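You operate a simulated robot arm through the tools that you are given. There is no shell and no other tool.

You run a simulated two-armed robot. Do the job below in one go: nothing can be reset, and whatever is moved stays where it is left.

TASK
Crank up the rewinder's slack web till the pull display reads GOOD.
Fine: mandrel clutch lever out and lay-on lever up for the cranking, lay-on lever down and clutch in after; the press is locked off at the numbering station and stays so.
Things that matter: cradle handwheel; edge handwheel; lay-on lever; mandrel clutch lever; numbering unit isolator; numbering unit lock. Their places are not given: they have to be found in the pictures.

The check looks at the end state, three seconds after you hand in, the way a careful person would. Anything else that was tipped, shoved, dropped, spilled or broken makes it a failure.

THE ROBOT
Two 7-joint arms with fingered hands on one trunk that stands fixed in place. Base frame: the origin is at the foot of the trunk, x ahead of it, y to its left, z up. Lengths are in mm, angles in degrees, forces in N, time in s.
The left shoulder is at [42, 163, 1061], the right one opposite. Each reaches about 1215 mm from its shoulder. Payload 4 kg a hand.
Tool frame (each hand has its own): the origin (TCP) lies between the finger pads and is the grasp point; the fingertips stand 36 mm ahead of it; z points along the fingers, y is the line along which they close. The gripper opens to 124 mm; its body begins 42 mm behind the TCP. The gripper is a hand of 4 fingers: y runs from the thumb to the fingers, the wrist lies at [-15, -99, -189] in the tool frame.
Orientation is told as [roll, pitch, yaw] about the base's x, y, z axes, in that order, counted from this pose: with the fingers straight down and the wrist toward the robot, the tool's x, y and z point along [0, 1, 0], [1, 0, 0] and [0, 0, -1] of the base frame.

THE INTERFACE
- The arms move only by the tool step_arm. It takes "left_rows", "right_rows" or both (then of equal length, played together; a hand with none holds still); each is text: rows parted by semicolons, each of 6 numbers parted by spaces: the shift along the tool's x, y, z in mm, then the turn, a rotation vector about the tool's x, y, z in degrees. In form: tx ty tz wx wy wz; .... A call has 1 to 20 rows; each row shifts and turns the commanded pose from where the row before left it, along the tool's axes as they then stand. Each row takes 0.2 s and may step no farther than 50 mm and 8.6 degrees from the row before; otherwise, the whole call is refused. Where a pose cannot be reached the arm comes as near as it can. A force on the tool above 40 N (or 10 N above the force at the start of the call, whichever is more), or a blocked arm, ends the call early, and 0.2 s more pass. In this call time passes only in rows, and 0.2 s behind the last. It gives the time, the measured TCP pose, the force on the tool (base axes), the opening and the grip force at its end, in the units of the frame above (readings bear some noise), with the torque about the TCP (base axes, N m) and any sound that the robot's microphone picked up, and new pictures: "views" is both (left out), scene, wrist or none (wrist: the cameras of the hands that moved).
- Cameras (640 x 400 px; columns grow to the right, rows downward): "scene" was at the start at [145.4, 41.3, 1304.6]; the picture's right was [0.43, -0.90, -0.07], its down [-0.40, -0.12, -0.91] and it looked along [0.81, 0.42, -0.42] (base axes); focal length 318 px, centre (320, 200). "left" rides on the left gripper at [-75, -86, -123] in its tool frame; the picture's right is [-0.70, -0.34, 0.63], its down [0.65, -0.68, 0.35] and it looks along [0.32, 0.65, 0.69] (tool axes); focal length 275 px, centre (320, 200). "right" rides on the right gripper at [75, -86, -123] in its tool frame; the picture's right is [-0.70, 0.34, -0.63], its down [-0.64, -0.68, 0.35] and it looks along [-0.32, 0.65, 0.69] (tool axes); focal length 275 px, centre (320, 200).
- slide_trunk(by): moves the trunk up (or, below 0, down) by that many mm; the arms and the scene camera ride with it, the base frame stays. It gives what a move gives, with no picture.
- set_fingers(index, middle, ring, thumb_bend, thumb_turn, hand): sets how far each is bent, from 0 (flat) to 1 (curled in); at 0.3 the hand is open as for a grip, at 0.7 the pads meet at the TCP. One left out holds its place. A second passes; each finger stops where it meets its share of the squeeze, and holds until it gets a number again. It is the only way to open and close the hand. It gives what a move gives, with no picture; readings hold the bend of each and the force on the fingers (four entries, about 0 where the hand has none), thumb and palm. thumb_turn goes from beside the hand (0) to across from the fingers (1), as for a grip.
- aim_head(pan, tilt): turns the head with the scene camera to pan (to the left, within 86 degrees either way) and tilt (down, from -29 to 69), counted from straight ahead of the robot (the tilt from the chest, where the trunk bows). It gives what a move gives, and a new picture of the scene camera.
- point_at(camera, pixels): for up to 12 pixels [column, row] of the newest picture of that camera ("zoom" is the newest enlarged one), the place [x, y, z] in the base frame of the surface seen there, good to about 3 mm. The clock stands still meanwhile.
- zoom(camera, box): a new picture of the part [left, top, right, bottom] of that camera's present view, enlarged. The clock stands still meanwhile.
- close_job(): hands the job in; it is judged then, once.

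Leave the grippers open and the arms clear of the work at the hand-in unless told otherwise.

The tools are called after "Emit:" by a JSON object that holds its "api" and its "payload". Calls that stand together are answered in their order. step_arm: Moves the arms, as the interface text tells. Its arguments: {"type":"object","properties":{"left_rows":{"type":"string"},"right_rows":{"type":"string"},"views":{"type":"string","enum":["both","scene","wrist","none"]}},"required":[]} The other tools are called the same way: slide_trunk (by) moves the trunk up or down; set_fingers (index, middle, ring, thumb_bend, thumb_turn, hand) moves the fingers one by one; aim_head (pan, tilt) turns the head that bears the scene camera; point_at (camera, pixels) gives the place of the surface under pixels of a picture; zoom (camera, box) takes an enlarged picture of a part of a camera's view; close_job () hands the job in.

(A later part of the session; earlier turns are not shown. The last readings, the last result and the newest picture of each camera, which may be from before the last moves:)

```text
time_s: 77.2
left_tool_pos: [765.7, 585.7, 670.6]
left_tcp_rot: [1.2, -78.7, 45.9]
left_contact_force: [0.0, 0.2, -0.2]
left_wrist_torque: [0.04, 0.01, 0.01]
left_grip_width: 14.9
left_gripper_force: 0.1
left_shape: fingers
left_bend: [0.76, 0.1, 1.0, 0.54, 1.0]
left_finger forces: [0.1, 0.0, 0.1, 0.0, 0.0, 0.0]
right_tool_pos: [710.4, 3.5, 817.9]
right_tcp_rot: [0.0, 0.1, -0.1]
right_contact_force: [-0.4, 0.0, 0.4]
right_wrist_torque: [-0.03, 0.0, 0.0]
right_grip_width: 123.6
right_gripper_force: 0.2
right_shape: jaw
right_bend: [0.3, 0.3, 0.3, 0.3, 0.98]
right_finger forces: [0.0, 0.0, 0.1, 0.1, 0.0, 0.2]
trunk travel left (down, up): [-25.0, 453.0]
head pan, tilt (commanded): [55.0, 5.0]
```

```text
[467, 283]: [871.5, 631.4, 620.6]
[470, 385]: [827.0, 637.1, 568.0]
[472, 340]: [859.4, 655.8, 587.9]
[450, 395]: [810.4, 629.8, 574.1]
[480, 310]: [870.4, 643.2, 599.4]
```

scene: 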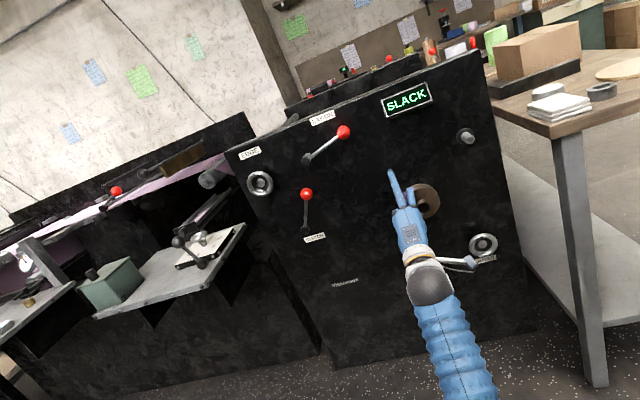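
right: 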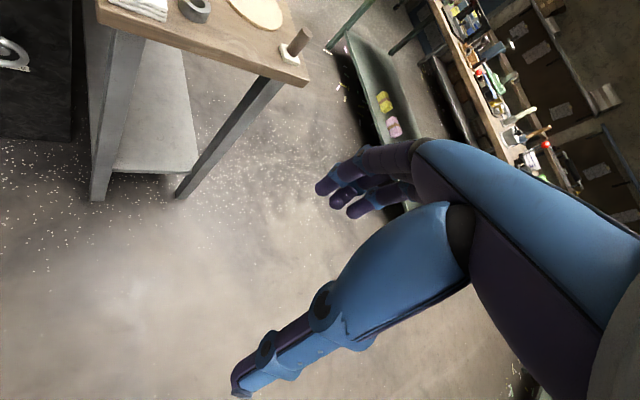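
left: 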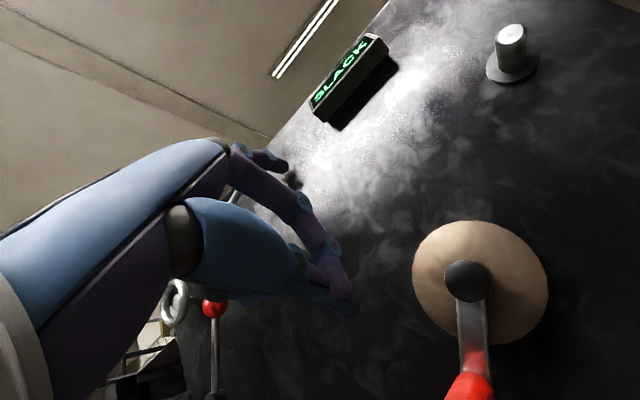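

The crank now rests still at about −125°: it sank by its own weight from −165° and friction holds it there, so it isn't ratcheted. I fold the index fully by opening the thumb, leaving only the middle finger straight.

Emit:
{"api": "set_fingers", "payload": {"hand": "left", "thumb_bend": 0.2, "index": 1.0, "middle": 0.15}}

Emit:
{"api": "step_arm", "payload": {"left_rows": "0 10 0 7 0 0; 0 10 0 7 0 0; 0 10 0 7 0 0; 0 10 0 6.5 0 0", "views": "both"}}

```text
time_s: 78.2
left_tool_pos: [765.1, 584.5, 671.0]
left_tcp_rot: [1.1, -78.7, 45.9]
left_contact_force: [-0.8, 1.1, 0.6]
left_wrist_torque: [-0.02, 0.0, 0.0]
left_grip_width: 78.4
left_gripper_force: 0.1
left_shape: fingers
left_bend: [1.0, 0.15, 1.0, 0.2, 0.97]
left_finger forces: [0.1, 0.0, 0.0, 0.0, 0.0, 0.0]
right_tool_pos: [712.3, 3.0, 817.7]
right_tcp_rot: [0.0, 0.1, 0.0]
right_contact_force: [0.0, -0.3, 0.3]
right_wrist_torque: [0.01, -0.02, 0.0]
right_grip_width: 123.6
right_gripper_force: 0.1
right_shape: jaw
right_bend: [0.3, 0.3, 0.3, 0.3, 0.98]
right_finger forces: [0.0, 0.0, 0.1, 0.1, 0.0, 0.0]
trunk travel left (down, up): [-25.0, 453.0]
head pan, tilt (commanded): [55.0, 5.0]
```

```text
time_s: 79.2
left_tool_pos: [775.1, 590.7, 692.1]
left_tcp_rot: [0.5, -49.9, 46.5]
left_contact_force: [-0.1, -0.1, 0.2]
left_wrist_torque: [0.02, 0.02, 0.01]
left_grip_width: 78.3
left_gripper_force: 0.0
left_shape: fingers
left_bend: [1.0, 0.15, 1.0, 0.2, 0.97]
left_finger forces: [0.1, 0.0, 0.0, 0.0, 0.1, 0.0]
right_tool_pos: [711.2, 3.1, 817.4]
right_tcp_rot: [0.0, -0.1, 0.0]
right_contact_force: [-0.2, 0.4, -0.4]
right_wrist_torque: [-0.02, 0.02, -0.05]
right_grip_width: 124.0
right_gripper_force: 0.1
right_shape: jaw
right_bend: [0.3, 0.3, 0.3, 0.3, 0.98]
right_finger forces: [0.1, 0.0, 0.0, 0.0, 0.1, 0.1]
trunk travel left (down, up): [-25.0, 453.0]
head pan, tilt (commanded): [55.0, 5.0]
```

scene: 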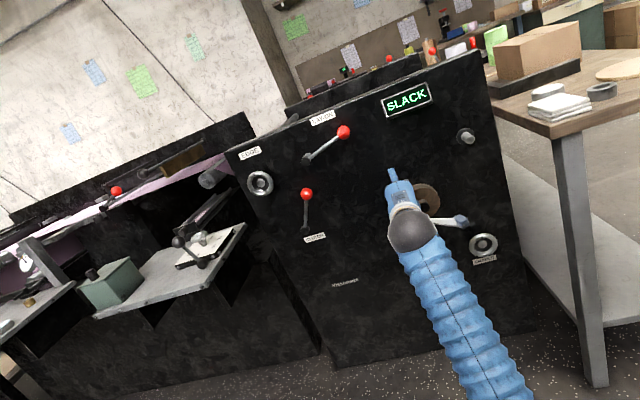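
left: 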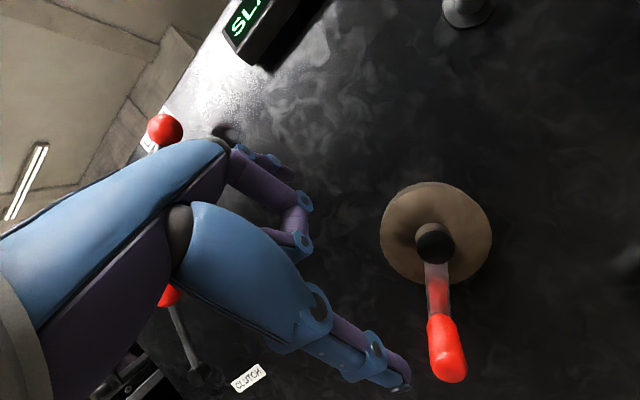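

The hand is tilted so the middle finger points straight at the panel. Zooming to measure the finger peg and crank.

Emit:
{"api": "zoom", "payload": {"camera": "scene", "box": [360, 140, 480, 260]}}

Emit:
{"api": "point_at", "payload": {"camera": "zoom", "pixels": [[215, 105], [220, 125], [225, 145], [238, 165], [262, 150], [270, 175], [200, 170]]}}

Emit:
{"api": "point_at", "payload": {"camera": "left", "pixels": [[434, 245], [445, 345], [450, 370], [438, 320], [435, 295], [395, 375], [265, 160], [280, 160]]}}

```text
3.33 times, centred on (420, 200) of scene
```

zoom: 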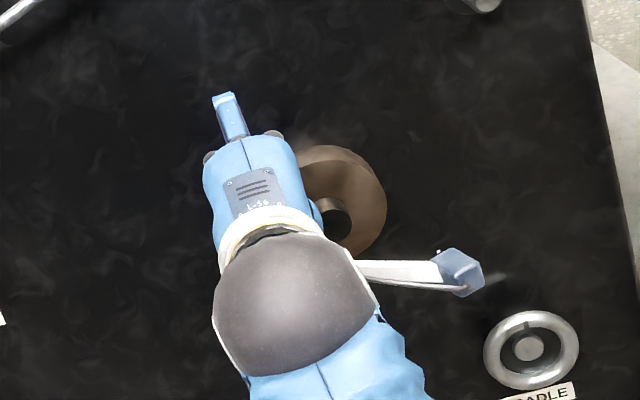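

```text
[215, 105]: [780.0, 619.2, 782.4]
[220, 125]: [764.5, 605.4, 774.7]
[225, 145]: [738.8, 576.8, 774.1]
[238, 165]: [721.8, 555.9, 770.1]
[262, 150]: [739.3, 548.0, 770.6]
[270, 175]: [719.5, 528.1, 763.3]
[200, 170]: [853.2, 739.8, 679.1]
```

```text
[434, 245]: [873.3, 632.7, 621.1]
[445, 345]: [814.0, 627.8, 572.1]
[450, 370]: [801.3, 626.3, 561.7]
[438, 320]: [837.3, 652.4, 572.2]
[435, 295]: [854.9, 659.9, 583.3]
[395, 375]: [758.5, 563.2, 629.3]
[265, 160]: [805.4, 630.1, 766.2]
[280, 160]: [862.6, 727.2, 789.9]
```

The straight middle finger's tip stands 52 mm ahead of, 80 mm above and 6 mm left of the TCP. The handle rests at (u=127, z=560). I'll bring the peg down on the right side of the crank, then come in from the right below the hub, without withdrawing.

Emit:
{"api": "step_arm", "payload": {"left_rows": "-37.3 -11.3 23.9 0 0 0; -37.3 -11.3 23.9 0 0 0; -37.3 -11.3 23.9 0 0 0; 0 -30 25.3 0 0 0; 0 -30 25.3 0 0 0; 0 -30 25.3 0 0 0; 0 -30 25.3 0 0 0", "views": "both"}}

```text
time_s: 80.8
left_tool_pos: [879.2, 538.2, 461.4]
left_tcp_rot: [0.5, -50.1, 46.4]
left_contact_force: [0.6, 0.1, 0.6]
left_wrist_torque: [0.03, -0.01, 0.02]
left_grip_width: 78.5
left_gripper_force: 0.0
left_shape: fingers
left_bend: [1.0, 0.15, 1.0, 0.2, 0.97]
left_finger forces: [0.0, 0.1, 0.1, 0.0, 0.0, 0.0]
right_tool_pos: [710.8, 3.4, 817.3]
right_tcp_rot: [0.0, 0.1, -0.1]
right_contact_force: [0.2, -0.3, 0.0]
right_wrist_torque: [0.0, -0.05, -0.02]
right_grip_width: 123.8
right_gripper_force: 0.2
right_shape: jaw
right_bend: [0.3, 0.3, 0.3, 0.3, 0.98]
right_finger forces: [0.0, 0.1, 0.0, 0.0, 0.0, 0.1]
trunk travel left (down, up): [-25.0, 453.0]
head pan, tilt (commanded): [55.0, 5.0]
```

scene: 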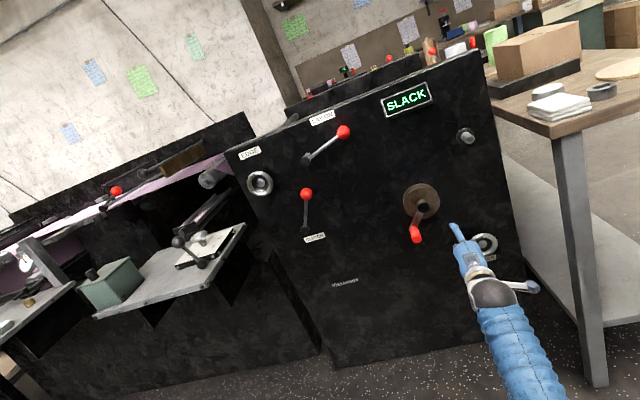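
left: 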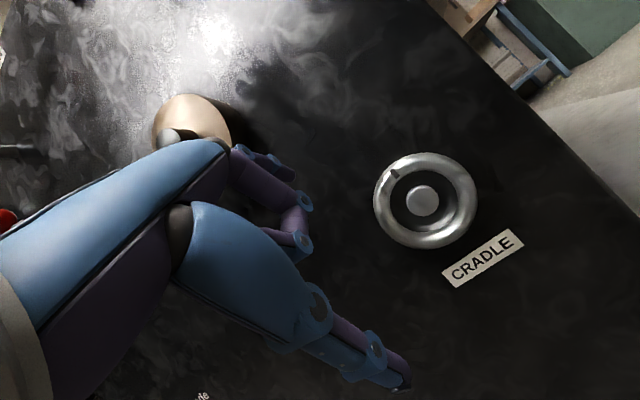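

Peg is right of the crank; the handle hangs at scene (415,232). Measuring both with a zoom before pushing left.

Emit:
{"api": "zoom", "payload": {"camera": "scene", "box": [380, 170, 500, 270]}}

Emit:
{"api": "point_at", "payload": {"camera": "zoom", "pixels": [[285, 215], [295, 230], [305, 250], [318, 270], [147, 260], [140, 240], [152, 275], [172, 195], [185, 150], [160, 225]]}}

```text
4.00 times, centred on (440, 220) of scene
```

zoom: 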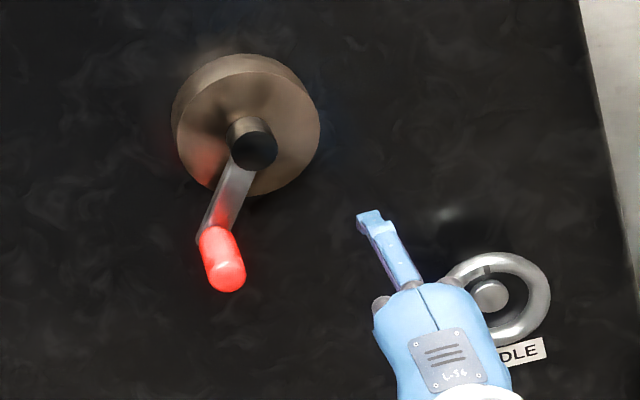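

```text
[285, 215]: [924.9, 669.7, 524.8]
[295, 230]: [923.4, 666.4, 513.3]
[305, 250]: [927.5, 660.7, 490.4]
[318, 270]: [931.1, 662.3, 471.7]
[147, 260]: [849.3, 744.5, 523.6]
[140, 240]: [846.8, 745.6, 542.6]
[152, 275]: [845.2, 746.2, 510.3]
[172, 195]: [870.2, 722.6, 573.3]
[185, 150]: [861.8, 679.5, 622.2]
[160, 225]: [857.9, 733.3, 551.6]
```

I mis-picked; re-measuring with the right zoom pixels: peg tip (370,216), peg body (392,252), handle (222,260), arm (230,195), hub (255,150).

Emit:
{"api": "point_at", "payload": {"camera": "zoom", "pixels": [[368, 217], [380, 235], [395, 260], [408, 285], [214, 238], [222, 258], [230, 282], [230, 195], [255, 150], [236, 262], [205, 258]]}}

```text
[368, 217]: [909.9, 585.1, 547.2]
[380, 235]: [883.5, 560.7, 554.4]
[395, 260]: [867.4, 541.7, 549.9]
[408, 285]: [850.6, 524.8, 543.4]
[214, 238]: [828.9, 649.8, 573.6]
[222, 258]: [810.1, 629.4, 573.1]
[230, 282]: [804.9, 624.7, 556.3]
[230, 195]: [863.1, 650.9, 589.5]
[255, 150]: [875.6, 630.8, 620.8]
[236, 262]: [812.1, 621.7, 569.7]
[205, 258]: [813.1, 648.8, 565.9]
```

Peg axis is at (229,545), handle at (126,560), hub (169.5,619.5). I sweep the peg left along the bottom and on clockwise up the left side, following the crank circle just behind the handle.

Emit:
{"api": "step_arm", "payload": {"left_rows": "33.7 0.18 1 0 0 0; 33.7 0.18 1 0 0 0; 10.5 1.63 -1.01 0 0 0; 10.1 2.62 -1.86 0 0 0; 9.5 3.76 -2.84 0 0 0; 8.8 4.66 -3.62 0 0 0; 7.9 5.56 -4.41 0 0 0; 6.8 6.31 -5.08 0 0 0", "views": "both"}}

```text
time_s: 82.6
left_tool_pos: [794.4, 622.1, 491.7]
left_tcp_rot: [0.6, -50.0, 46.3]
left_contact_force: [-0.5, -1.4, -1.1]
left_wrist_torque: [0.03, 0.07, -0.01]
left_grip_width: 78.5
left_gripper_force: 0.6
left_shape: fingers
left_bend: [1.0, 0.15, 1.0, 0.2, 0.97]
left_finger forces: [0.0, 1.8, 0.0, 0.0, 0.0, 0.1]
right_tool_pos: [710.0, 1.9, 816.6]
right_tcp_rot: [0.0, 0.1, -0.1]
right_contact_force: [-0.7, 0.3, 0.3]
right_wrist_torque: [0.0, 0.03, 0.02]
right_grip_width: 123.7
right_gripper_force: 0.0
right_shape: jaw
right_bend: [0.3, 0.3, 0.3, 0.3, 0.98]
right_finger forces: [0.0, 0.0, 0.0, 0.0, 0.0, 0.1]
trunk travel left (down, up): [-25.0, 453.0]
head pan, tilt (commanded): [55.0, 5.0]
```

scene: 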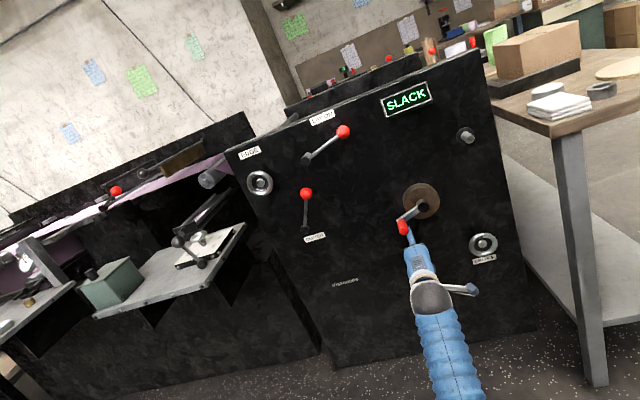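
left: 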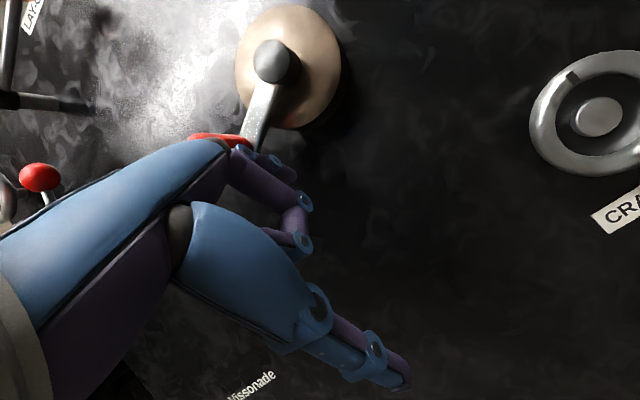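

Works well: middle finger pushes with under 2 N, handle at 8–9 o'clock. Continuing up the left side.

Emit:
{"api": "step_arm", "payload": {"left_rows": "5.6 6.98 -5.68 0 0 0; 4.3 7.49 -6.16 0 0 0; 2.9 7.85 -6.51 0 0 0; 1.5 8.06 -6.73 0 0 0; 0 8.11 -6.83 0 0 0; -1.5 8.01 -6.79 0 0 0; -2.9 7.75 -6.63 0 0 0; -4.3 7.35 -6.33 0 0 0; -5.6 6.79 -5.91 0 0 0; -6.8 6.08 -5.35 0 0 0", "views": "both"}}

```text
time_s: 84.8
left_tool_pos: [798.6, 618.6, 592.1]
left_tcp_rot: [0.5, -50.2, 46.4]
left_contact_force: [-0.3, 1.2, -0.9]
left_wrist_torque: [-0.03, 0.02, 0.01]
left_grip_width: 78.3
left_gripper_force: 0.4
left_shape: fingers
left_bend: [1.0, 0.15, 1.0, 0.2, 0.97]
left_finger forces: [0.0, 0.7, 0.0, 0.0, 0.0, 0.0]
right_tool_pos: [710.6, 2.7, 818.7]
right_tcp_rot: [0.0, -0.1, -0.1]
right_contact_force: [0.2, 0.1, 0.4]
right_wrist_torque: [-0.01, -0.01, -0.01]
right_grip_width: 123.7
right_gripper_force: 0.1
right_shape: jaw
right_bend: [0.3, 0.3, 0.3, 0.3, 0.98]
right_finger forces: [0.1, 0.0, 0.0, 0.0, 0.0, 0.0]
trunk travel left (down, up): [-25.0, 453.0]
head pan, tilt (commanded): [55.0, 5.0]
```

scene: 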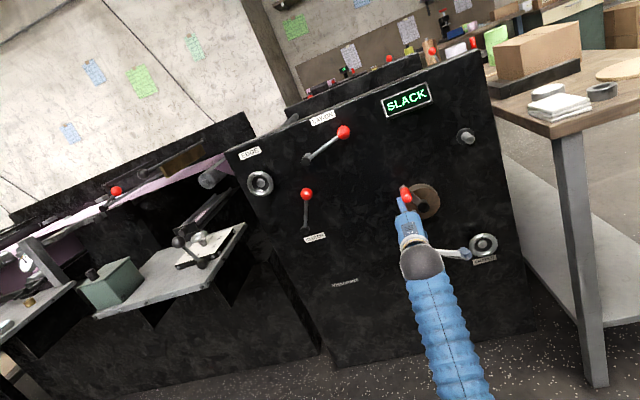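
left: 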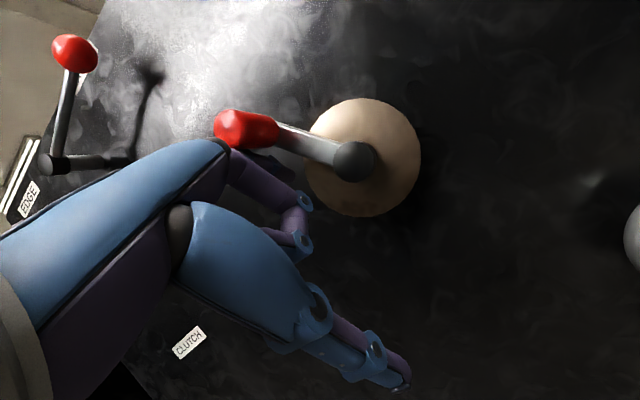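

The handle is at about 10–11 o'clock, forces tiny, display SLACK. Pushing on over the top.

Emit:
{"api": "step_arm", "payload": {"left_rows": "-7.9 5.3 -4.73 0 0 0; -8.8 4.37 -3.98 0 0 0; -9.5 3.44 -3.22 0 0 0; -10.1 2.28 -2.26 0 0 0; -10.5 1.28 -1.43 0 0 0; -10.6 0.13 -0.47 0 0 0; -10.5 -1.09 0.56 0 0 0; -10.3 -2.09 1.4 0 0 0", "views": "both"}}

```text
time_s: 86.6
left_tool_pos: [855.7, 562.9, 609.3]
left_tcp_rot: [0.6, -50.2, 46.3]
left_contact_force: [-0.4, 0.4, -0.4]
left_wrist_torque: [-0.01, -0.02, -0.01]
left_grip_width: 78.7
left_gripper_force: 0.1
left_shape: fingers
left_bend: [1.0, 0.15, 1.0, 0.2, 0.97]
left_finger forces: [0.0, 0.0, 0.0, 0.1, 0.1, 0.1]
right_tool_pos: [710.8, 2.3, 817.8]
right_tcp_rot: [0.0, 0.0, -0.1]
right_contact_force: [0.6, 0.4, -0.1]
right_wrist_torque: [0.0, 0.01, 0.01]
right_grip_width: 123.3
right_gripper_force: 0.0
right_shape: jaw
right_bend: [0.3, 0.3, 0.3, 0.3, 0.98]
right_finger forces: [0.0, 0.0, 0.0, 0.0, 0.1, 0.1]
trunk travel left (down, up): [-25.0, 453.0]
head pan, tilt (commanded): [55.0, 5.0]
```

scene: 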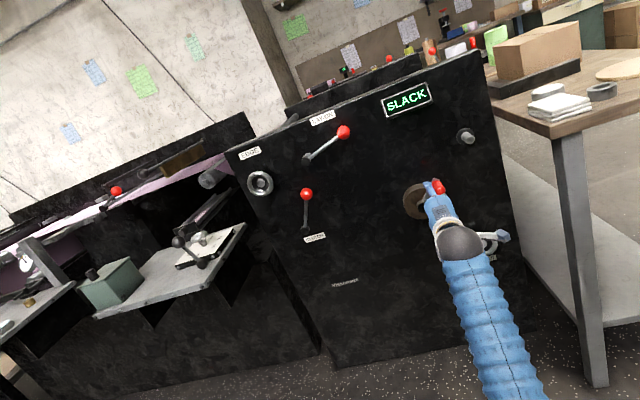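
left: 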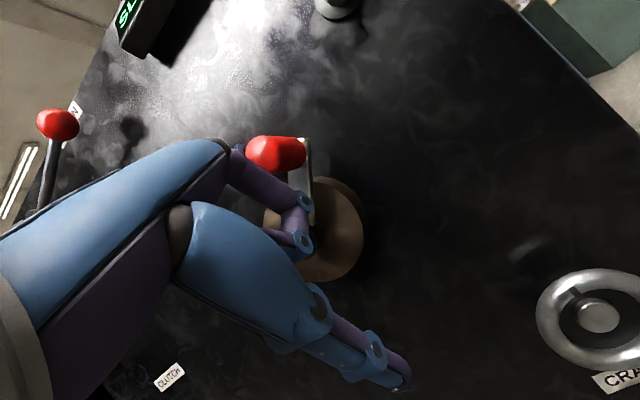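

One full turn done; handle at ~1–2 o'clock, still SLACK. Continuing down the right side.

Emit:
{"api": "step_arm", "payload": {"left_rows": "-9.8 -3.22 2.38 0 0 0; -9.2 -4.21 3.23 0 0 0; -8.4 -5.11 4.02 0 0 0; -7.3 -5.94 4.75 0 0 0; -6.2 -6.68 5.41 0 0 0; -4.9 -7.27 5.96 0 0 0; -3.7 -7.71 6.37 0 0 0; -2.2 -7.92 6.59 0 0 0; -0.7 -8.12 6.81 0 0 0", "views": "both"}}

```text
time_s: 88.6
left_tool_pos: [892.3, 526.8, 535.8]
left_tcp_rot: [0.5, -50.1, 46.3]
left_contact_force: [0.3, 0.4, 1.9]
left_wrist_torque: [0.04, -0.04, 0.03]
left_grip_width: 78.6
left_gripper_force: 0.4
left_shape: fingers
left_bend: [1.0, 0.14, 1.0, 0.2, 0.97]
left_finger forces: [0.0, 0.9, 0.0, 0.0, 0.1, 0.0]
right_tool_pos: [712.0, 4.0, 817.0]
right_tcp_rot: [-0.1, 0.1, -0.1]
right_contact_force: [0.2, 0.0, 1.2]
right_wrist_torque: [0.01, -0.02, 0.0]
right_grip_width: 123.9
right_gripper_force: 0.0
right_shape: jaw
right_bend: [0.3, 0.3, 0.3, 0.3, 0.98]
right_finger forces: [0.0, 0.0, 0.0, 0.0, 0.0, 0.0]
trunk travel left (down, up): [-25.0, 453.0]
head pan, tilt (commanded): [55.0, 5.0]
```

scene: 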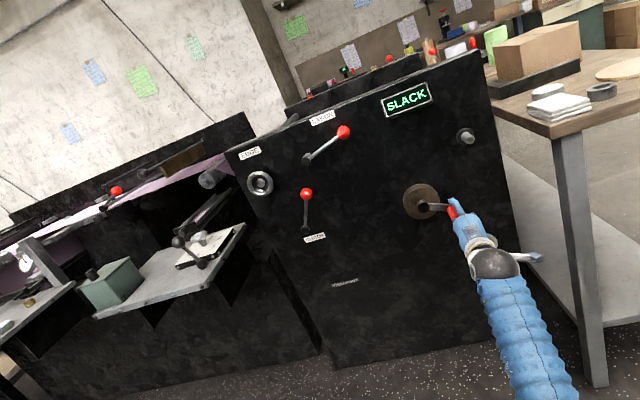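
left: 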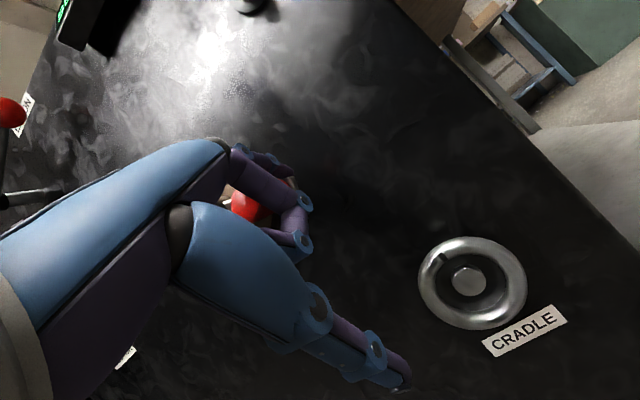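

Handle at ~3–4 o'clock, pushing down gently. Continuing through the bottom.

Emit:
{"api": "step_arm", "payload": {"left_rows": "0.7 -8.1 6.84 0 0 0; 2.2 -7.84 6.68 0 0 0; 3.7 -7.59 6.52 0 0 0; 4.9 -7.11 6.15 0 0 0; 6.2 -6.47 5.66 0 0 0; 7.3 -5.69 5.04 0 0 0; 8.4 -4.83 4.36 0 0 0; 9.2 -3.9 3.6 0 0 0; 9.8 -2.9 2.77 0 0 0; 10.3 -1.74 1.82 0 0 0; 10.5 -0.74 0.98 0 0 0", "views": "both"}}

```text
time_s: 91.0
left_tool_pos: [843.9, 580.5, 473.3]
left_tcp_rot: [-0.2, -50.5, 47.0]
left_contact_force: [1.1, -4.1, 1.8]
left_wrist_torque: [0.33, 0.16, -0.14]
left_grip_width: 78.5
left_gripper_force: 1.2
left_shape: fingers
left_bend: [1.0, 0.15, 1.0, 0.2, 0.97]
left_finger forces: [0.1, 4.3, 0.0, 0.0, 0.0, 0.0]
right_tool_pos: [709.4, 1.6, 819.3]
right_tcp_rot: [-0.1, -0.1, -0.1]
right_contact_force: [-0.5, -0.2, 0.0]
right_wrist_torque: [-0.03, -0.01, 0.01]
right_grip_width: 123.6
right_gripper_force: 0.0
right_shape: jaw
right_bend: [0.3, 0.3, 0.3, 0.3, 0.98]
right_finger forces: [0.0, 0.0, 0.1, 0.1, 0.0, 0.0]
trunk travel left (down, up): [-25.0, 453.0]
head pan, tilt (commanded): [55.0, 5.0]
```

scene: 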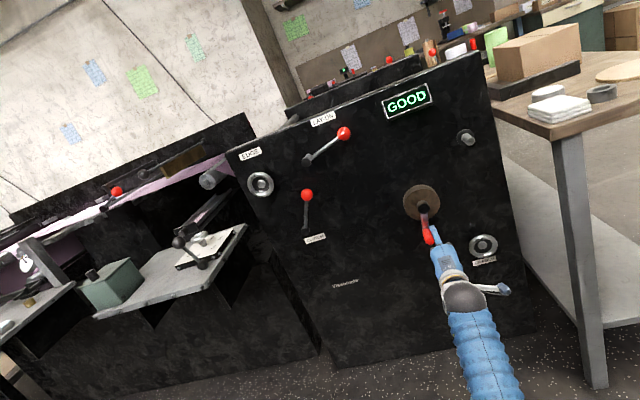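
left: 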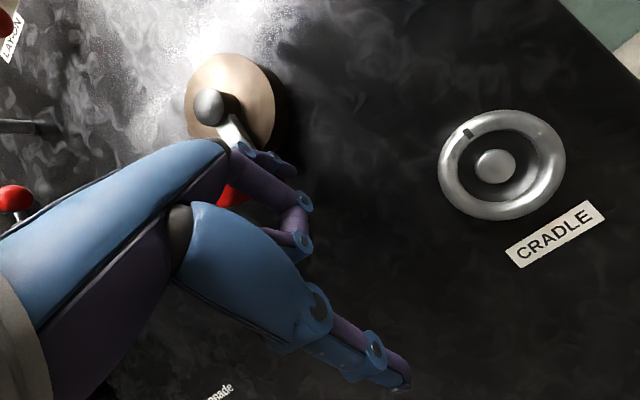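

The display now reads GOOD (407,100), with the handle near 6 o'clock and about 4 N of back-pressure. I'll zoom to confirm, then ease the peg back a little to see whether the crank holds by itself.

Emit:
{"api": "zoom", "payload": {"camera": "scene", "box": [360, 70, 480, 260]}}

Emit:
{"api": "step_arm", "payload": {"left_rows": "-4 0 0 0 0 0; -4 0 0 0 0 0", "views": "both"}}

```text
2.11 times, centred on (420, 165) of scene
```

zoom: 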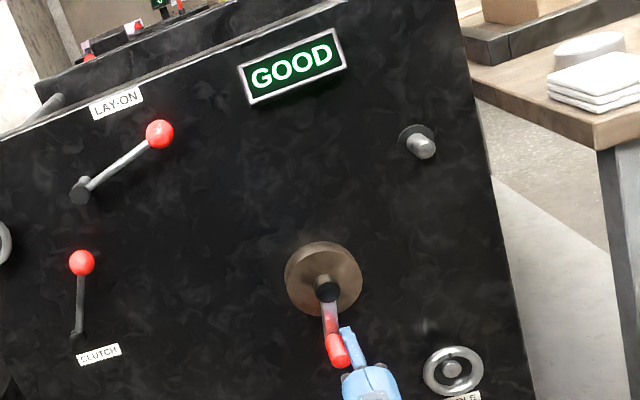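

```text
time_s: 91.6
left_tool_pos: [843.6, 581.0, 465.3]
left_tcp_rot: [1.0, -50.5, 46.2]
left_contact_force: [0.4, -0.3, -0.7]
left_wrist_torque: [0.09, 0.01, 0.0]
left_grip_width: 78.6
left_gripper_force: 0.6
left_shape: fingers
left_bend: [1.0, 0.15, 1.0, 0.2, 0.97]
left_finger forces: [0.1, 1.0, 0.0, 0.0, 0.0, 0.0]
right_tool_pos: [710.7, 4.0, 814.3]
right_tcp_rot: [0.0, 0.3, -0.2]
right_contact_force: [1.5, -0.8, 0.2]
right_wrist_torque: [0.02, -0.01, 0.0]
right_grip_width: 123.9
right_gripper_force: 0.1
right_shape: jaw
right_bend: [0.3, 0.3, 0.3, 0.3, 0.98]
right_finger forces: [0.0, 0.1, 0.0, 0.0, 0.0, 0.1]
trunk travel left (down, up): [-25.0, 453.0]
head pan, tilt (commanded): [55.0, 5.0]
```

scene: 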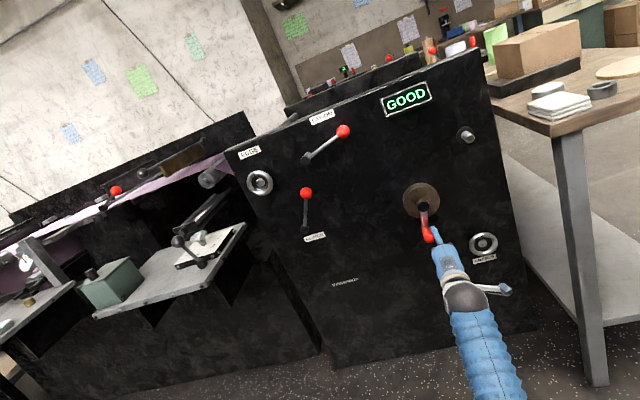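
left: 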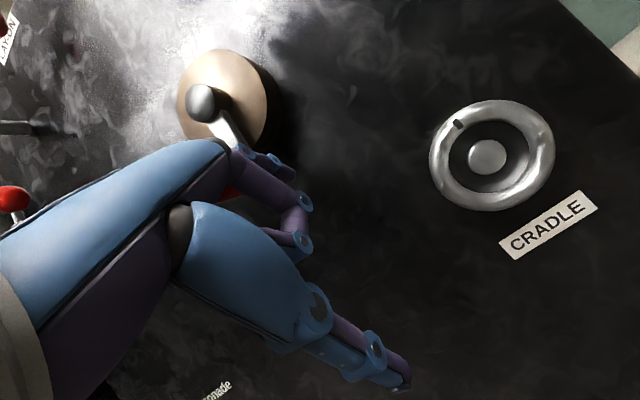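

Still GOOD with only 1 N left on the finger. Easing 12 mm further right to clear the handle and check again.

Emit:
{"api": "step_arm", "payload": {"left_rows": "-6 0 0 0 0 0; -6 0 0 0 0 0; 0 0 0 0 0 0", "views": "scene"}}

Emit:
{"api": "zoom", "payload": {"camera": "scene", "box": [380, 170, 500, 270]}}

```text
time_s: 92.4
left_tool_pos: [853.5, 570.3, 465.3]
left_tcp_rot: [0.7, -50.3, 46.4]
left_contact_force: [0.9, -0.9, -0.6]
left_wrist_torque: [0.02, 0.01, 0.02]
left_grip_width: 78.5
left_gripper_force: 0.2
left_shape: fingers
left_bend: [1.0, 0.15, 1.0, 0.2, 0.97]
left_finger forces: [0.0, 0.0, 0.0, 0.0, 0.0, 0.0]
right_tool_pos: [710.7, 3.8, 816.2]
right_tcp_rot: [0.0, 0.1, -0.1]
right_contact_force: [-0.1, 0.4, 0.3]
right_wrist_torque: [0.03, 0.04, -0.04]
right_grip_width: 123.8
right_gripper_force: 0.0
right_shape: jaw
right_bend: [0.3, 0.3, 0.3, 0.3, 0.98]
right_finger forces: [0.1, 0.1, 0.1, 0.0, 0.0, 0.1]
trunk travel left (down, up): [-25.0, 453.0]
head pan, tilt (commanded): [55.0, 5.0]
```

scene: 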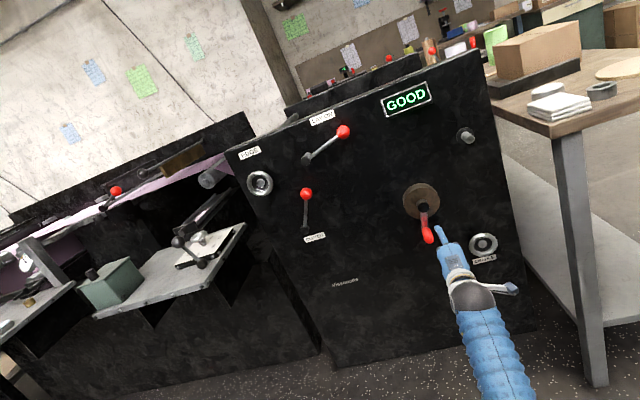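

```text
4.00 times, centred on (440, 220) of scene
```

zoom: 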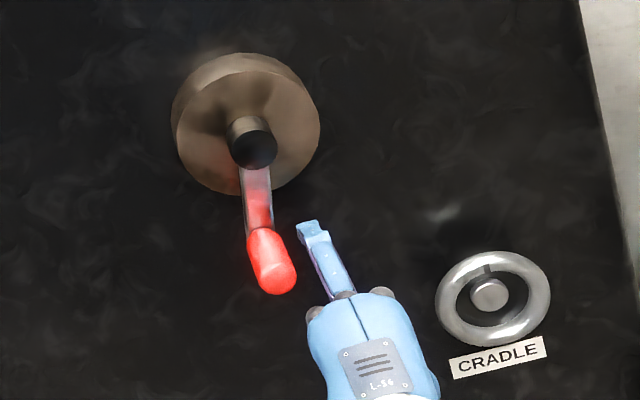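

The crank stays put with the finger clear, display GOOD. Measuring the handle angle for reference.

Emit:
{"api": "point_at", "payload": {"camera": "zoom", "pixels": [[262, 240], [270, 260], [280, 285], [256, 195], [285, 262], [255, 262]]}}

```text
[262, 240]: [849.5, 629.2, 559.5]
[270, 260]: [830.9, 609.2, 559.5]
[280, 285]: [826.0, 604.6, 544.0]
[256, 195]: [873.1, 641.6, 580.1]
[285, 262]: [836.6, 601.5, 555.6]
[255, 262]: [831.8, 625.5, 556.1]
```

Handle rests at about −100° (just past 6 o'clock) and GOOD holds. Now I take the hand away without touching the crank: right, then up the right side while easing back, then left to above the lay-on lever.

Emit:
{"api": "step_arm", "payload": {"left_rows": "-35 -0.6 -0.7 0 0 0; 0.2 25.2 -32.1 0 0 0; 0.2 25.2 -32.1 0 0 0; 0.2 25.2 -32.1 0 0 0; 0.2 25.2 -32.1 0 0 0; 0.2 25.2 -32.1 0 0 0; 0.2 25.2 -32.1 0 0 0; 37.3 17.2 -13.2 0 0 0; 37.3 17.2 -13.2 0 0 0; 37.3 17.2 -13.2 0 0 0; 37.3 17.2 -13.2 0 0 0; 37.3 17.2 -13.2 0 0 0; 37.3 17.2 -13.2 0 0 0", "views": "both"}}

```text
time_s: 95.2
left_tool_pos: [685.4, 660.9, 832.3]
left_tcp_rot: [0.3, -50.1, 46.4]
left_contact_force: [-0.1, 0.3, -0.9]
left_wrist_torque: [0.01, 0.0, -0.01]
left_grip_width: 78.5
left_gripper_force: 0.0
left_shape: fingers
left_bend: [1.0, 0.15, 1.0, 0.2, 0.97]
left_finger forces: [0.1, 0.1, 0.0, 0.0, 0.0, 0.0]
right_tool_pos: [711.7, 1.6, 817.6]
right_tcp_rot: [0.1, 0.0, -0.2]
right_contact_force: [-0.1, -0.2, 0.9]
right_wrist_torque: [0.04, 0.01, 0.01]
right_grip_width: 123.5
right_gripper_force: 0.0
right_shape: jaw
right_bend: [0.3, 0.3, 0.3, 0.3, 0.98]
right_finger forces: [0.0, 0.0, 0.1, 0.0, 0.0, 0.0]
trunk travel left (down, up): [-25.0, 453.0]
head pan, tilt (commanded): [55.0, 5.0]
```

scene: 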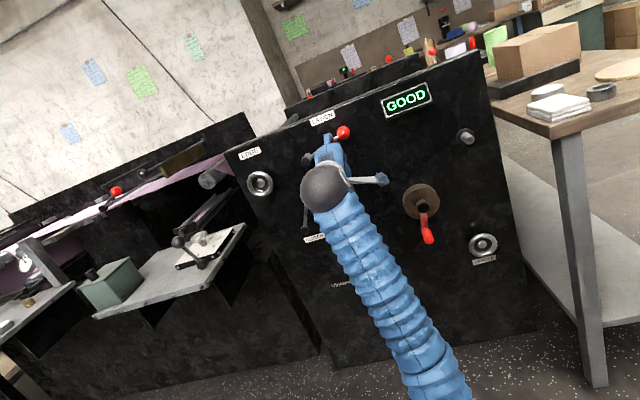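
left: 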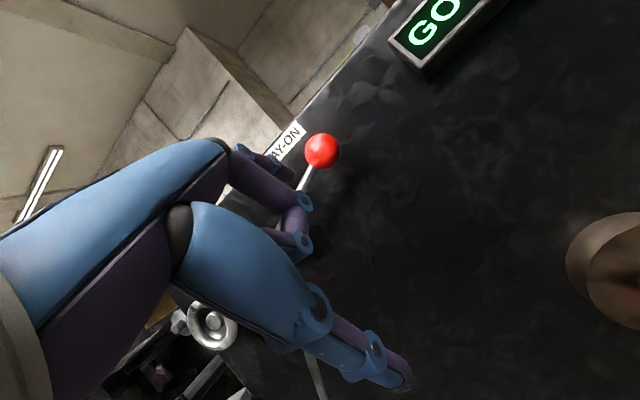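

GOOD persists and the crank (427,232) is undisturbed. The peg is in front of and above the lay-on rod. Measuring peg, rod and ball.

Emit:
{"api": "zoom", "payload": {"camera": "scene", "box": [280, 100, 380, 180]}}

Emit:
{"api": "point_at", "payload": {"camera": "left", "pixels": [[321, 152], [308, 175], [303, 187], [265, 160], [280, 165], [320, 135]]}}

```text
5.00 times, centred on (330, 140) of scene
```

zoom: 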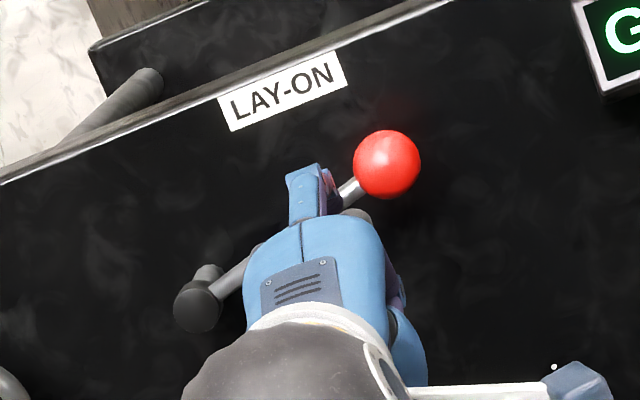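

```text
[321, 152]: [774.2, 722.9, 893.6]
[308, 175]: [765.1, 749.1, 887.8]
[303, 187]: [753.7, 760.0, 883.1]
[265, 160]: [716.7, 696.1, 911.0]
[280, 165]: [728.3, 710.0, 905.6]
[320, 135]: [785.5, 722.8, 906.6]
```

Peg tip is at (u=13, z≈912, d=109), rod top ≈894 at u=11, ball left edge ≈ u=20. Advancing the peg 77 mm over the rod, just left of the ball.

Emit:
{"api": "step_arm", "payload": {"left_rows": "1.3 17.7 18.8 0 0 0; 1.3 17.7 18.8 0 0 0; 1.3 17.7 18.8 0 0 0", "views": "both"}}

Emit:
{"api": "zoom", "payload": {"camera": "scene", "box": [280, 100, 380, 180]}}

```text
time_s: 96.0
left_tool_pos: [735.8, 720.8, 836.4]
left_tcp_rot: [0.4, -50.1, 46.5]
left_contact_force: [-0.1, -0.6, 0.2]
left_wrist_torque: [0.0, 0.01, 0.02]
left_grip_width: 78.6
left_gripper_force: 0.1
left_shape: fingers
left_bend: [1.0, 0.15, 1.0, 0.2, 0.97]
left_finger forces: [0.1, 0.0, 0.0, 0.1, 0.0, 0.0]
right_tool_pos: [710.5, 2.2, 818.1]
right_tcp_rot: [0.0, 0.0, -0.2]
right_contact_force: [-0.6, -0.1, -0.2]
right_wrist_torque: [-0.01, 0.02, -0.02]
right_grip_width: 123.6
right_gripper_force: 0.1
right_shape: jaw
right_bend: [0.3, 0.3, 0.3, 0.3, 0.98]
right_finger forces: [0.1, 0.0, 0.0, 0.1, 0.1, 0.0]
trunk travel left (down, up): [-25.0, 453.0]
head pan, tilt (commanded): [55.0, 5.0]
```

scene: 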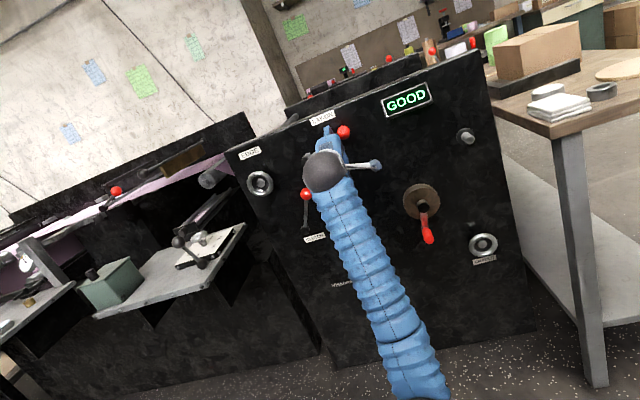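
left: 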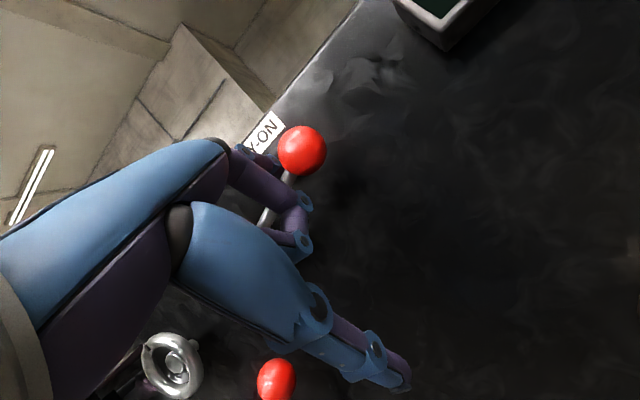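

```text
5.00 times, centred on (330, 140) of scene
```

zoom: 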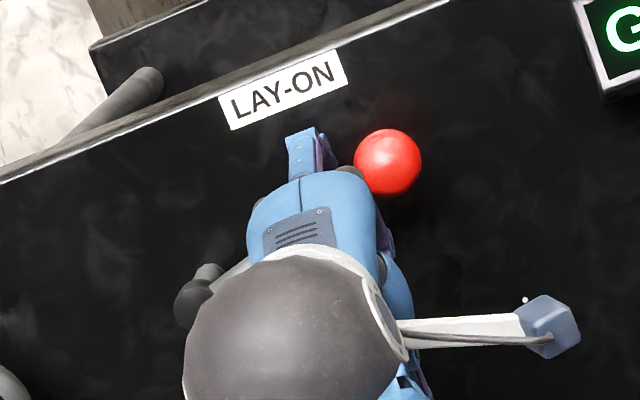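

Peg is over the rod next to the ball, no contact yet. Pressing straight down in 8 mm steps.

Emit:
{"api": "step_arm", "payload": {"left_rows": "0 -6.1 5.15 0 0 0; 0 -6.1 5.15 0 0 0; 0 -6.1 5.15 0 0 0; 0 -6.1 5.15 0 0 0", "views": "both"}}

```text
time_s: 97.0
left_tool_pos: [735.9, 720.8, 804.4]
left_tcp_rot: [0.5, -50.1, 46.4]
left_contact_force: [1.4, -0.5, 5.7]
left_wrist_torque: [0.26, -0.02, -0.07]
left_grip_width: 78.6
left_gripper_force: 1.8
left_shape: fingers
left_bend: [1.0, 0.14, 1.0, 0.2, 0.97]
left_finger forces: [0.1, 4.4, 0.0, 0.0, 0.0, 0.0]
right_tool_pos: [712.4, 4.2, 817.1]
right_tcp_rot: [0.0, 0.1, -0.1]
right_contact_force: [0.3, -0.7, 0.4]
right_wrist_torque: [-0.01, 0.0, -0.02]
right_grip_width: 123.7
right_gripper_force: 0.1
right_shape: jaw
right_bend: [0.3, 0.3, 0.3, 0.3, 0.98]
right_finger forces: [0.1, 0.0, 0.1, 0.0, 0.0, 0.0]
trunk travel left (down, up): [-25.0, 453.0]
head pan, tilt (commanded): [55.0, 5.0]
```

scene: 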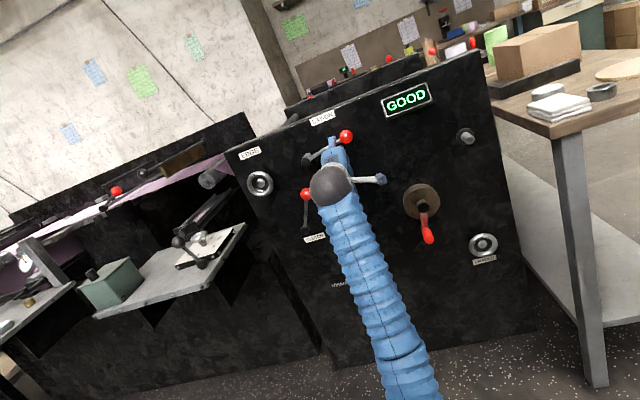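
left: 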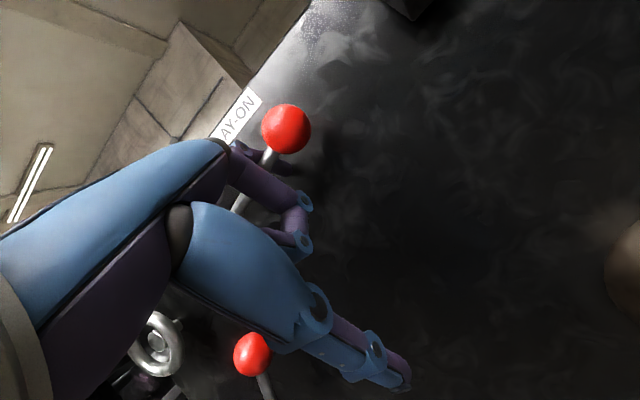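

The rod resists with ~5 N and is moving down. GOOD still displayed. Continuing.

Emit:
{"api": "step_arm", "payload": {"left_rows": "0 -6.1 5.15 0 0 0; 0 -6.1 5.15 0 0 0; 0 -6.1 5.15 0 0 0", "views": "both"}}

```text
time_s: 97.8
left_tool_pos: [737.6, 720.3, 780.6]
left_tcp_rot: [0.6, -50.1, 46.4]
left_contact_force: [-0.5, 0.0, -0.5]
left_wrist_torque: [-0.01, 0.02, 0.0]
left_grip_width: 78.3
left_gripper_force: 0.0
left_shape: fingers
left_bend: [1.0, 0.15, 1.0, 0.2, 0.97]
left_finger forces: [0.1, 0.0, 0.0, 0.0, 0.1, 0.1]
right_tool_pos: [711.6, 3.9, 817.5]
right_tcp_rot: [0.0, 0.2, -0.1]
right_contact_force: [0.8, 0.1, -0.2]
right_wrist_torque: [-0.03, -0.01, 0.01]
right_grip_width: 123.7
right_gripper_force: 0.1
right_shape: jaw
right_bend: [0.3, 0.3, 0.3, 0.3, 0.98]
right_finger forces: [0.1, 0.0, 0.0, 0.1, 0.0, 0.0]
trunk travel left (down, up): [-25.0, 453.0]
head pan, tilt (commanded): [55.0, 5.0]
```

scene: 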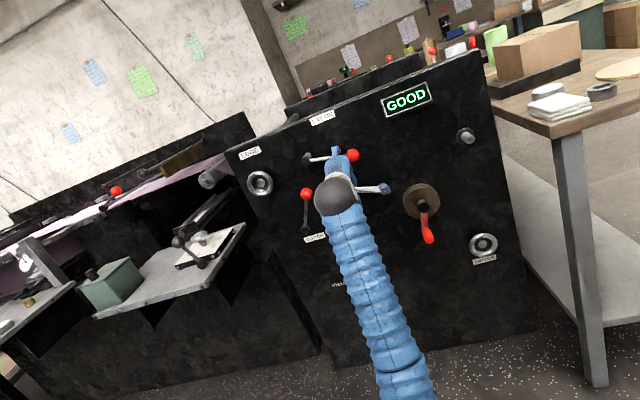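
left: 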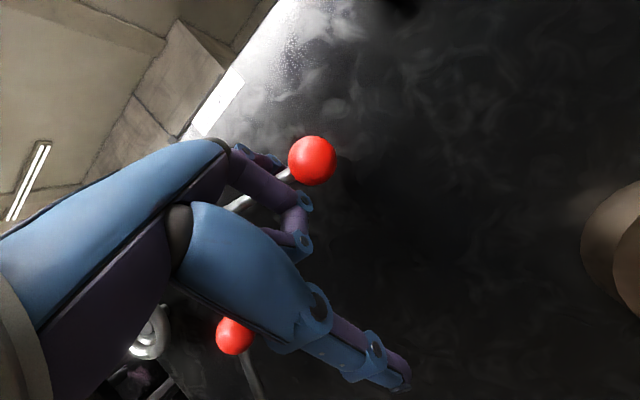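

The lever went over centre and dropped ahead of the finger (force now zero, ball at 353,155). Following down to confirm it is on the lower stop.

Emit:
{"api": "step_arm", "payload": {"left_rows": "0 -4.6 3.9 0 0 0; 0 -4.6 3.9 0 0 0; 0 -4.6 3.9 0 0 0", "views": "both"}}

Emit:
{"api": "zoom", "payload": {"camera": "scene", "box": [230, 60, 450, 260]}}

```text
time_s: 98.6
left_tool_pos: [735.1, 720.8, 765.4]
left_tcp_rot: [0.3, -50.2, 46.3]
left_contact_force: [1.5, 0.3, 7.4]
left_wrist_torque: [0.22, -0.04, -0.07]
left_grip_width: 78.4
left_gripper_force: 3.6
left_shape: fingers
left_bend: [1.0, 0.14, 1.0, 0.2, 0.97]
left_finger forces: [0.0, 7.6, 0.1, 0.0, 0.0, 0.0]
right_tool_pos: [710.7, 3.7, 818.1]
right_tcp_rot: [0.0, 0.0, -0.2]
right_contact_force: [0.4, 0.1, 0.0]
right_wrist_torque: [0.01, 0.05, 0.01]
right_grip_width: 123.9
right_gripper_force: 0.0
right_shape: jaw
right_bend: [0.3, 0.3, 0.3, 0.3, 0.98]
right_finger forces: [0.0, 0.0, 0.0, 0.0, 0.1, 0.0]
trunk travel left (down, up): [-25.0, 453.0]
head pan, tilt (commanded): [55.0, 5.0]
```

scene: 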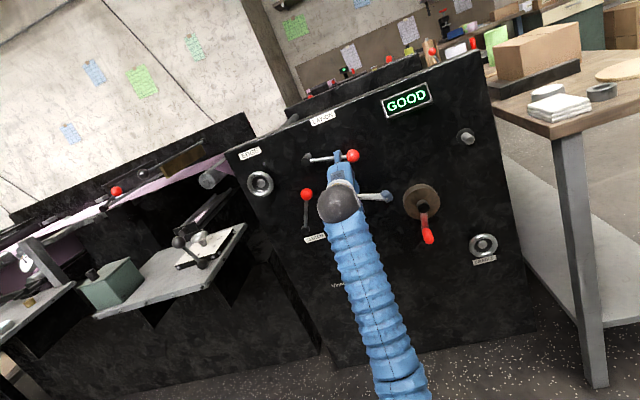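
left: 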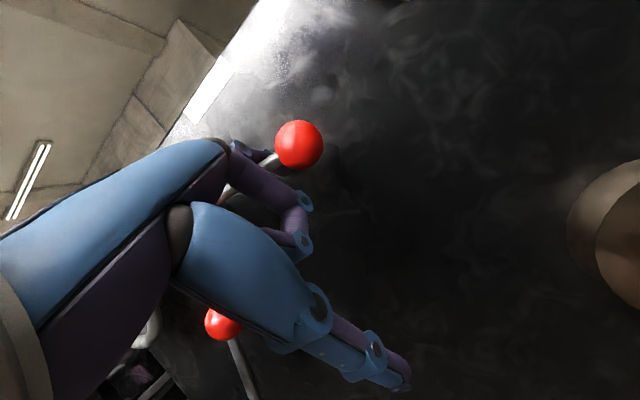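

```text
2.00 times, centred on (340, 160) of scene
```

zoom: 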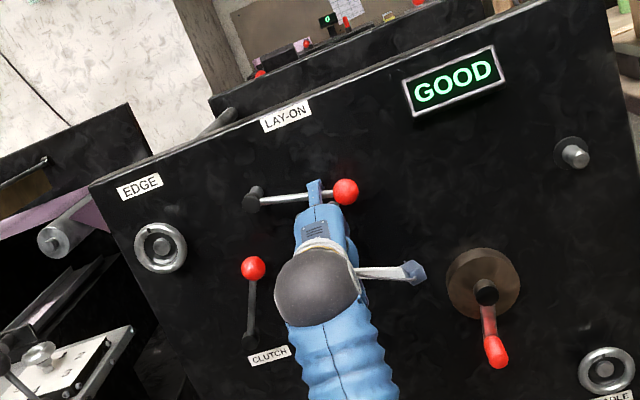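

Force rises to 7.6 N with the ball unmoved: it's on the lower stop. Measuring the ball to compare with its original place (776,723,837).

Emit:
{"api": "point_at", "payload": {"camera": "scene", "pixels": [[353, 155], [308, 159], [345, 157], [306, 194], [305, 230]]}}

Emit:
{"api": "point_at", "payload": {"camera": "left", "pixels": [[298, 144], [265, 160], [235, 185], [222, 324], [240, 360]]}}

```text
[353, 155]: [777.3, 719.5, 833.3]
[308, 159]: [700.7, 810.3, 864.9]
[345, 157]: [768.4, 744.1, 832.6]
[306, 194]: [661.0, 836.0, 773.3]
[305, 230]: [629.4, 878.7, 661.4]
```

```text
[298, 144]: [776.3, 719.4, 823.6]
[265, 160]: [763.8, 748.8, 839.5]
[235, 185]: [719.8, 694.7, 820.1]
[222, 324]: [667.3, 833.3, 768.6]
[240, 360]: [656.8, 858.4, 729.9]
```

The lay-on lever is back at its original down position. Display GOOD. Now lifting the peg off, backing off, and moving to the right of the clutch lever (ball now at u≈-125, z≈767).

Emit:
{"api": "step_arm", "payload": {"left_rows": "0 12.2 -10.3 0 0 0; 1.1 -27.4 -32.5 0 0 0; 1.1 -27.4 -32.5 0 0 0; 27.5 -23.6 20.9 0 0 0; 27.5 -23.6 20.9 0 0 0; 27.5 -23.6 20.9 0 0 0; 27.5 -23.6 20.9 0 0 0", "views": "both"}}

Emit:
{"api": "zoom", "payload": {"camera": "scene", "box": [230, 130, 390, 260]}}

```text
time_s: 100.2
left_tool_pos: [597.5, 738.2, 653.3]
left_tcp_rot: [0.6, -50.0, 46.4]
left_contact_force: [-0.4, -0.1, 0.0]
left_wrist_torque: [0.0, 0.02, 0.0]
left_grip_width: 78.3
left_gripper_force: 0.0
left_shape: fingers
left_bend: [1.0, 0.15, 1.0, 0.2, 0.97]
left_finger forces: [0.0, 0.0, 0.0, 0.1, 0.0, 0.0]
right_tool_pos: [711.4, 3.3, 817.6]
right_tcp_rot: [0.0, 0.1, -0.1]
right_contact_force: [0.1, -0.2, 1.1]
right_wrist_torque: [0.0, -0.01, 0.03]
right_grip_width: 123.8
right_gripper_force: 0.1
right_shape: jaw
right_bend: [0.3, 0.3, 0.3, 0.3, 0.98]
right_finger forces: [0.0, 0.0, 0.0, 0.0, 0.0, 0.0]
trunk travel left (down, up): [-25.0, 453.0]
head pan, tilt (commanded): [55.0, 5.0]
```

scene: 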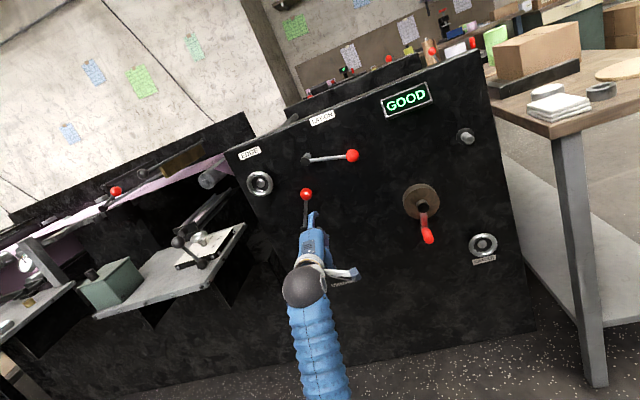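
left: 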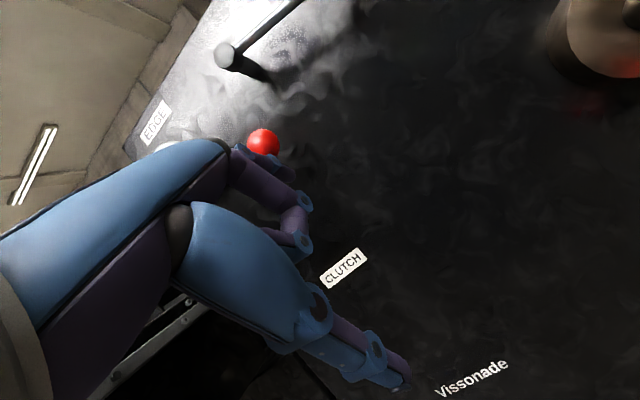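

```text
3.08 times, centred on (310, 195) of scene
```

zoom: 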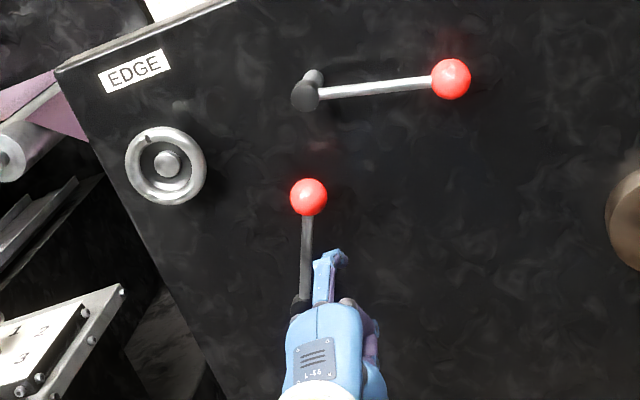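

The peg is just right of the clutch rod in view, 117 mm off the panel. Measuring peg tip and rod.

Emit:
{"api": "point_at", "payload": {"camera": "zoom", "pixels": [[322, 262], [338, 256], [323, 285], [307, 230], [306, 260], [308, 197], [300, 300]]}}

Emit:
{"api": "point_at", "payload": {"camera": "left", "pixels": [[263, 143], [270, 160], [285, 168]]}}

```text
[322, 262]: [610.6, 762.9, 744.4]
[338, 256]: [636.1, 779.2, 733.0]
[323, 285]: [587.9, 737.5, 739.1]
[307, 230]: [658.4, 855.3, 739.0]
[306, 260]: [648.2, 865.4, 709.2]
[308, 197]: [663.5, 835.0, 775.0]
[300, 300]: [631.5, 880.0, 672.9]
```

```text
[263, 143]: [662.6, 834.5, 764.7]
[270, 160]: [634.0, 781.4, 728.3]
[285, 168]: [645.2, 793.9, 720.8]
```

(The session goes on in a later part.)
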